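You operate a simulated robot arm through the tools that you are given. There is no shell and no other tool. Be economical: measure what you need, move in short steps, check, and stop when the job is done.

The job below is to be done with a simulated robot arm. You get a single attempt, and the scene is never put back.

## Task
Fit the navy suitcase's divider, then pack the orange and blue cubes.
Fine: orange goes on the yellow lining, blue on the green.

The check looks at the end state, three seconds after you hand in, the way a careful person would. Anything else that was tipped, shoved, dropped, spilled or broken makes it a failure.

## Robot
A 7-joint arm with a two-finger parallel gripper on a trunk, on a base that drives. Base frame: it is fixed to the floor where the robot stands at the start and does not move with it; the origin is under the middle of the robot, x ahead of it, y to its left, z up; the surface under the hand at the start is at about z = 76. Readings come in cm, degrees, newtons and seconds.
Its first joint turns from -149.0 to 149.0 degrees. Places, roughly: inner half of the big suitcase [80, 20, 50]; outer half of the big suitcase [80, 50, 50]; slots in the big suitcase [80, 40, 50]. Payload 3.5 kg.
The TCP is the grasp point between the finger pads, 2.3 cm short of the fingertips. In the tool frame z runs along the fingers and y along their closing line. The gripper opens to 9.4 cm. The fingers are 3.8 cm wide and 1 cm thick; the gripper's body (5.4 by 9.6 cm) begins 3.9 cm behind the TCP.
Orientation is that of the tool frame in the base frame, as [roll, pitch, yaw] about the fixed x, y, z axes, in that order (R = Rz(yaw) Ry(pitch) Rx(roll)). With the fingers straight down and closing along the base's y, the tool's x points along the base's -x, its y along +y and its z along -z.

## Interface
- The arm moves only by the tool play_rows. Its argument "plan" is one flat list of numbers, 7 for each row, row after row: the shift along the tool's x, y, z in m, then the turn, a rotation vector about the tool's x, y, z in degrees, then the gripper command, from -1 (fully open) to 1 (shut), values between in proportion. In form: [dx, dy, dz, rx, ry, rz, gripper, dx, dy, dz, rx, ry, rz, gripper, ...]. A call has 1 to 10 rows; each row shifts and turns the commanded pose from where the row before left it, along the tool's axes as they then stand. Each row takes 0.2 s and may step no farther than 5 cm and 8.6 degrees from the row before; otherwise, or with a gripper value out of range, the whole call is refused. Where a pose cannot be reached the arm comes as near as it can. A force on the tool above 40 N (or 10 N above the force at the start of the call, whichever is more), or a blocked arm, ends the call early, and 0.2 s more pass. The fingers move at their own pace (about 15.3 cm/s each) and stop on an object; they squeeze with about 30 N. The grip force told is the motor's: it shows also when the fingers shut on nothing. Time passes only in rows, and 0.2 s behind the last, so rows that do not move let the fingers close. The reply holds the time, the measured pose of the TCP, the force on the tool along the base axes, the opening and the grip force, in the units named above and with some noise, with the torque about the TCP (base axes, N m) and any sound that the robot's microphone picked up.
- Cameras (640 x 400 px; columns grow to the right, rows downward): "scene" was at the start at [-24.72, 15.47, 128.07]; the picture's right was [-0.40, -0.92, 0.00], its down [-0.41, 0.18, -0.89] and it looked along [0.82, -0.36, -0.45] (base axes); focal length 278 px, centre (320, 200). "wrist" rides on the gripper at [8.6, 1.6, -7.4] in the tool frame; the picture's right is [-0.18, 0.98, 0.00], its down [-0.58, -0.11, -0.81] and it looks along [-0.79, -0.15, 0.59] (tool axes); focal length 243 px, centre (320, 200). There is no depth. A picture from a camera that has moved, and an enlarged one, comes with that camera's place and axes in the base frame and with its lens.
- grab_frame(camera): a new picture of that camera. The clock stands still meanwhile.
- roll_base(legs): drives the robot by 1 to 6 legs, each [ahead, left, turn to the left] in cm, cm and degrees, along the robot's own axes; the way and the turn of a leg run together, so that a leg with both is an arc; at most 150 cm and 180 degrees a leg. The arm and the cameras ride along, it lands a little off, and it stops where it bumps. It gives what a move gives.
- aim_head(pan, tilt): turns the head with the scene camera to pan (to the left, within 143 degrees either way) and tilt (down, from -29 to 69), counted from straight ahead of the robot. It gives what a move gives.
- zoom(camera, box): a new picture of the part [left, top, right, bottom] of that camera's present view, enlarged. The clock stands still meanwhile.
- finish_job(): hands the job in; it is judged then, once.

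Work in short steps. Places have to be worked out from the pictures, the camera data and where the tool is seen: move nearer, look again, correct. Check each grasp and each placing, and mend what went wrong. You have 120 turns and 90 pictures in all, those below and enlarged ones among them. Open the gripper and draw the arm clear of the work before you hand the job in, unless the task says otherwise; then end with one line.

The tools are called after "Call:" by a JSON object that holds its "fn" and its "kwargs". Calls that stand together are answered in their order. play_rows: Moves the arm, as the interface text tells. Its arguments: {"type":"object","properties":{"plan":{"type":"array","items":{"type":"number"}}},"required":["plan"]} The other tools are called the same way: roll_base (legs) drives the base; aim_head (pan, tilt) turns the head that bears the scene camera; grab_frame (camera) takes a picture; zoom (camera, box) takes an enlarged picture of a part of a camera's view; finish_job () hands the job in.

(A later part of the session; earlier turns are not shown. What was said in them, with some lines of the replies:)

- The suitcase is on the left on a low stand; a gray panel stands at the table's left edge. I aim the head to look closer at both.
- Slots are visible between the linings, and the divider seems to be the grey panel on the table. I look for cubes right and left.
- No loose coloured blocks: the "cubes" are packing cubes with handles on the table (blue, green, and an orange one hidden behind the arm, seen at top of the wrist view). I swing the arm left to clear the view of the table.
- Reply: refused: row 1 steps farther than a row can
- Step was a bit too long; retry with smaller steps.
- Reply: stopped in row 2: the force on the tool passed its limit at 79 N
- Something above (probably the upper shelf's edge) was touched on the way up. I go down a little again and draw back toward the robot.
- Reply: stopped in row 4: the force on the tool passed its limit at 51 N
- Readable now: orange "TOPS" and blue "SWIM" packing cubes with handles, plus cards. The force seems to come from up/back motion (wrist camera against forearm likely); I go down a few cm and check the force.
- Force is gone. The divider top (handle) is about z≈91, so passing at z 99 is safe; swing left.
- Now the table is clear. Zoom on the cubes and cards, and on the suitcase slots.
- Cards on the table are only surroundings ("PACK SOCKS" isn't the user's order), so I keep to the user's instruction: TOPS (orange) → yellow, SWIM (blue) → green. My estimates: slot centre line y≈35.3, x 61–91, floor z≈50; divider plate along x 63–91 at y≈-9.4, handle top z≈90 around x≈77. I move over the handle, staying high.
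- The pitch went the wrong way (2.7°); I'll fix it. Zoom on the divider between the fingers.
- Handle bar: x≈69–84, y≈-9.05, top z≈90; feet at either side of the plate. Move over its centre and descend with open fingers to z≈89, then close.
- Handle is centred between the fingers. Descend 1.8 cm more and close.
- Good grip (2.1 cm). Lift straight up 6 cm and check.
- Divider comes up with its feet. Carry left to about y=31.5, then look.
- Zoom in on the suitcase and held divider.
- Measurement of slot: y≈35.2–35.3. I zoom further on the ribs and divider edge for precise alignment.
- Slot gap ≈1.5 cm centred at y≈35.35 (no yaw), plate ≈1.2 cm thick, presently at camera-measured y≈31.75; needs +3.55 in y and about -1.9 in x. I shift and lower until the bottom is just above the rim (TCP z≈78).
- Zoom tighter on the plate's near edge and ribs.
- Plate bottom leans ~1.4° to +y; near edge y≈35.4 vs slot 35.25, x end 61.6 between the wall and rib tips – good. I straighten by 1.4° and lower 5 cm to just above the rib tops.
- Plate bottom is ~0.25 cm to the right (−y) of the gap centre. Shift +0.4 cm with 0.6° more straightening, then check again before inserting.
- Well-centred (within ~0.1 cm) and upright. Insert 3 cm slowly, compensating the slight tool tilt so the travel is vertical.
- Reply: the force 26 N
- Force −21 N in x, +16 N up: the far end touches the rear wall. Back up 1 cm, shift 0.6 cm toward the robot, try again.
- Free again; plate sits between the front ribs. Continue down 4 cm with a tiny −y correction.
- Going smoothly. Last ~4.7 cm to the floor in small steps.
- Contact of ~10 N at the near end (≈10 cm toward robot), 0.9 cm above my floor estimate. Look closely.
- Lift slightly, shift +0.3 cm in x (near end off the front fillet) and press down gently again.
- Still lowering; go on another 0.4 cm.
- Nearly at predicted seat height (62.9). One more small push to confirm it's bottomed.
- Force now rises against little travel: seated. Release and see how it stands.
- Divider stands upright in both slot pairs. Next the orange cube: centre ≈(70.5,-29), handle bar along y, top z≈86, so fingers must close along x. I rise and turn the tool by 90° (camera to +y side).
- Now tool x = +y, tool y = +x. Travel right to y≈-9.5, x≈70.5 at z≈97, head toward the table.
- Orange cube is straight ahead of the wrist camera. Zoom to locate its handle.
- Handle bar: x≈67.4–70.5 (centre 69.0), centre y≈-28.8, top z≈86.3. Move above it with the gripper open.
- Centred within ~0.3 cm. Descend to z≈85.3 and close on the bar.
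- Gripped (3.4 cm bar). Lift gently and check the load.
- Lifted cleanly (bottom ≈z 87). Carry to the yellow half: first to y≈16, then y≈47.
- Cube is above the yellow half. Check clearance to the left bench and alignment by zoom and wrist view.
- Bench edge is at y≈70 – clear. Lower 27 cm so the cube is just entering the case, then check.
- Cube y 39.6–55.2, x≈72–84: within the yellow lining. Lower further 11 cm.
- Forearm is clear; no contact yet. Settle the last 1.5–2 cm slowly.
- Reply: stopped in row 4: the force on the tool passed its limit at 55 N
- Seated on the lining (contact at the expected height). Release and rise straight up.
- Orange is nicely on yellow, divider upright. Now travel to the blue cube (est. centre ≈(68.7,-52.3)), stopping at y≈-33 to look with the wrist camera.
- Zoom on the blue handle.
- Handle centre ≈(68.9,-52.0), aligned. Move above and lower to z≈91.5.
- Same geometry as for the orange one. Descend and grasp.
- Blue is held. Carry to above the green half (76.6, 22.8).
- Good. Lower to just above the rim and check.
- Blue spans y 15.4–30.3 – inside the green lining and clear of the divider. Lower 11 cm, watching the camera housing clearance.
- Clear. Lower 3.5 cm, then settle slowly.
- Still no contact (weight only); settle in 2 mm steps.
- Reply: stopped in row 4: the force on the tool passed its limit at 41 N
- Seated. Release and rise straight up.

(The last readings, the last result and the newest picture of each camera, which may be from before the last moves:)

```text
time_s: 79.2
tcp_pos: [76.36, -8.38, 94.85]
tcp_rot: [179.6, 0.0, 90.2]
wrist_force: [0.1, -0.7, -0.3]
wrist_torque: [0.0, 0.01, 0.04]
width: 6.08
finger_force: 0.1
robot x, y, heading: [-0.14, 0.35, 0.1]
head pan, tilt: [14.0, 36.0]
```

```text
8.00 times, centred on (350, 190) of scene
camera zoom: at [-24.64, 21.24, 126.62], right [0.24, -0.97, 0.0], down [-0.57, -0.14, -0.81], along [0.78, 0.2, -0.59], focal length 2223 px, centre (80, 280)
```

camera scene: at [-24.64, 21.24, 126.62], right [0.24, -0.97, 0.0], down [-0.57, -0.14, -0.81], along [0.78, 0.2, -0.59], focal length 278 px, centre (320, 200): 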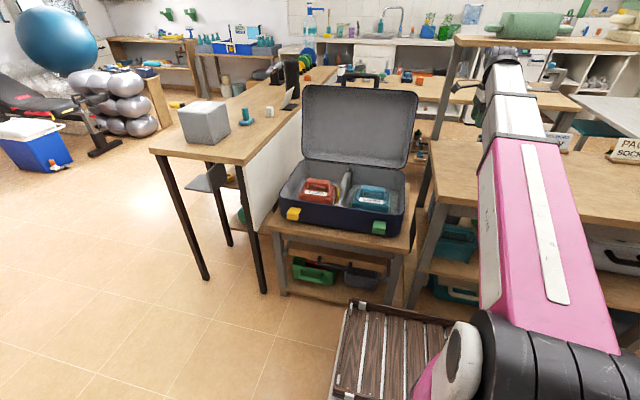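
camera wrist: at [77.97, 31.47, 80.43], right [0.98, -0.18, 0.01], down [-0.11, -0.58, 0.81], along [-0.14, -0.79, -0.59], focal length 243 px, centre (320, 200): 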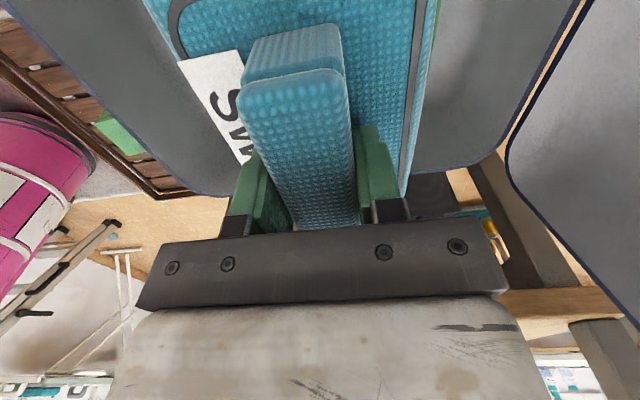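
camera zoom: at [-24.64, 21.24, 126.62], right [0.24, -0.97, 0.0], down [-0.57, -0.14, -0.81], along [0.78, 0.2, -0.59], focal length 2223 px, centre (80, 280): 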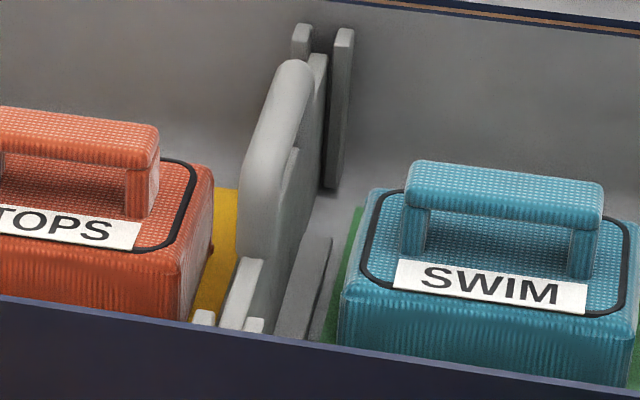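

All is placed: the divider is level in both slots, orange is on yellow, blue on green, and the arm is clear. I open the gripper fully and hand in.

Call:
{"fn": "play_rows", "kwargs": {"plan": [0, 0, 0, 0, 0, 0, -1, 0, 0, 0, 0, 0, 0, -1]}}

Call:
{"fn": "finish_job", "kwargs": {}}

```text
time_s: 79.8
tcp_pos: [76.41, -8.41, 94.78]
tcp_rot: [179.6, 0.0, 90.1]
wrist_force: [0.3, -1.0, -0.8]
wrist_torque: [0.0, 0.01, 0.01]
width: 9.38
finger_force: 0.1
robot x, y, heading: [0.02, -0.27, 0.1]
head pan, tilt: [14.0, 36.0]
```

```text
The job is handed in.
```

The divider is fitted in the navy suitcase's slots, the orange cube is on the yellow lining and the blue cube is on the green, and the job is handed in.
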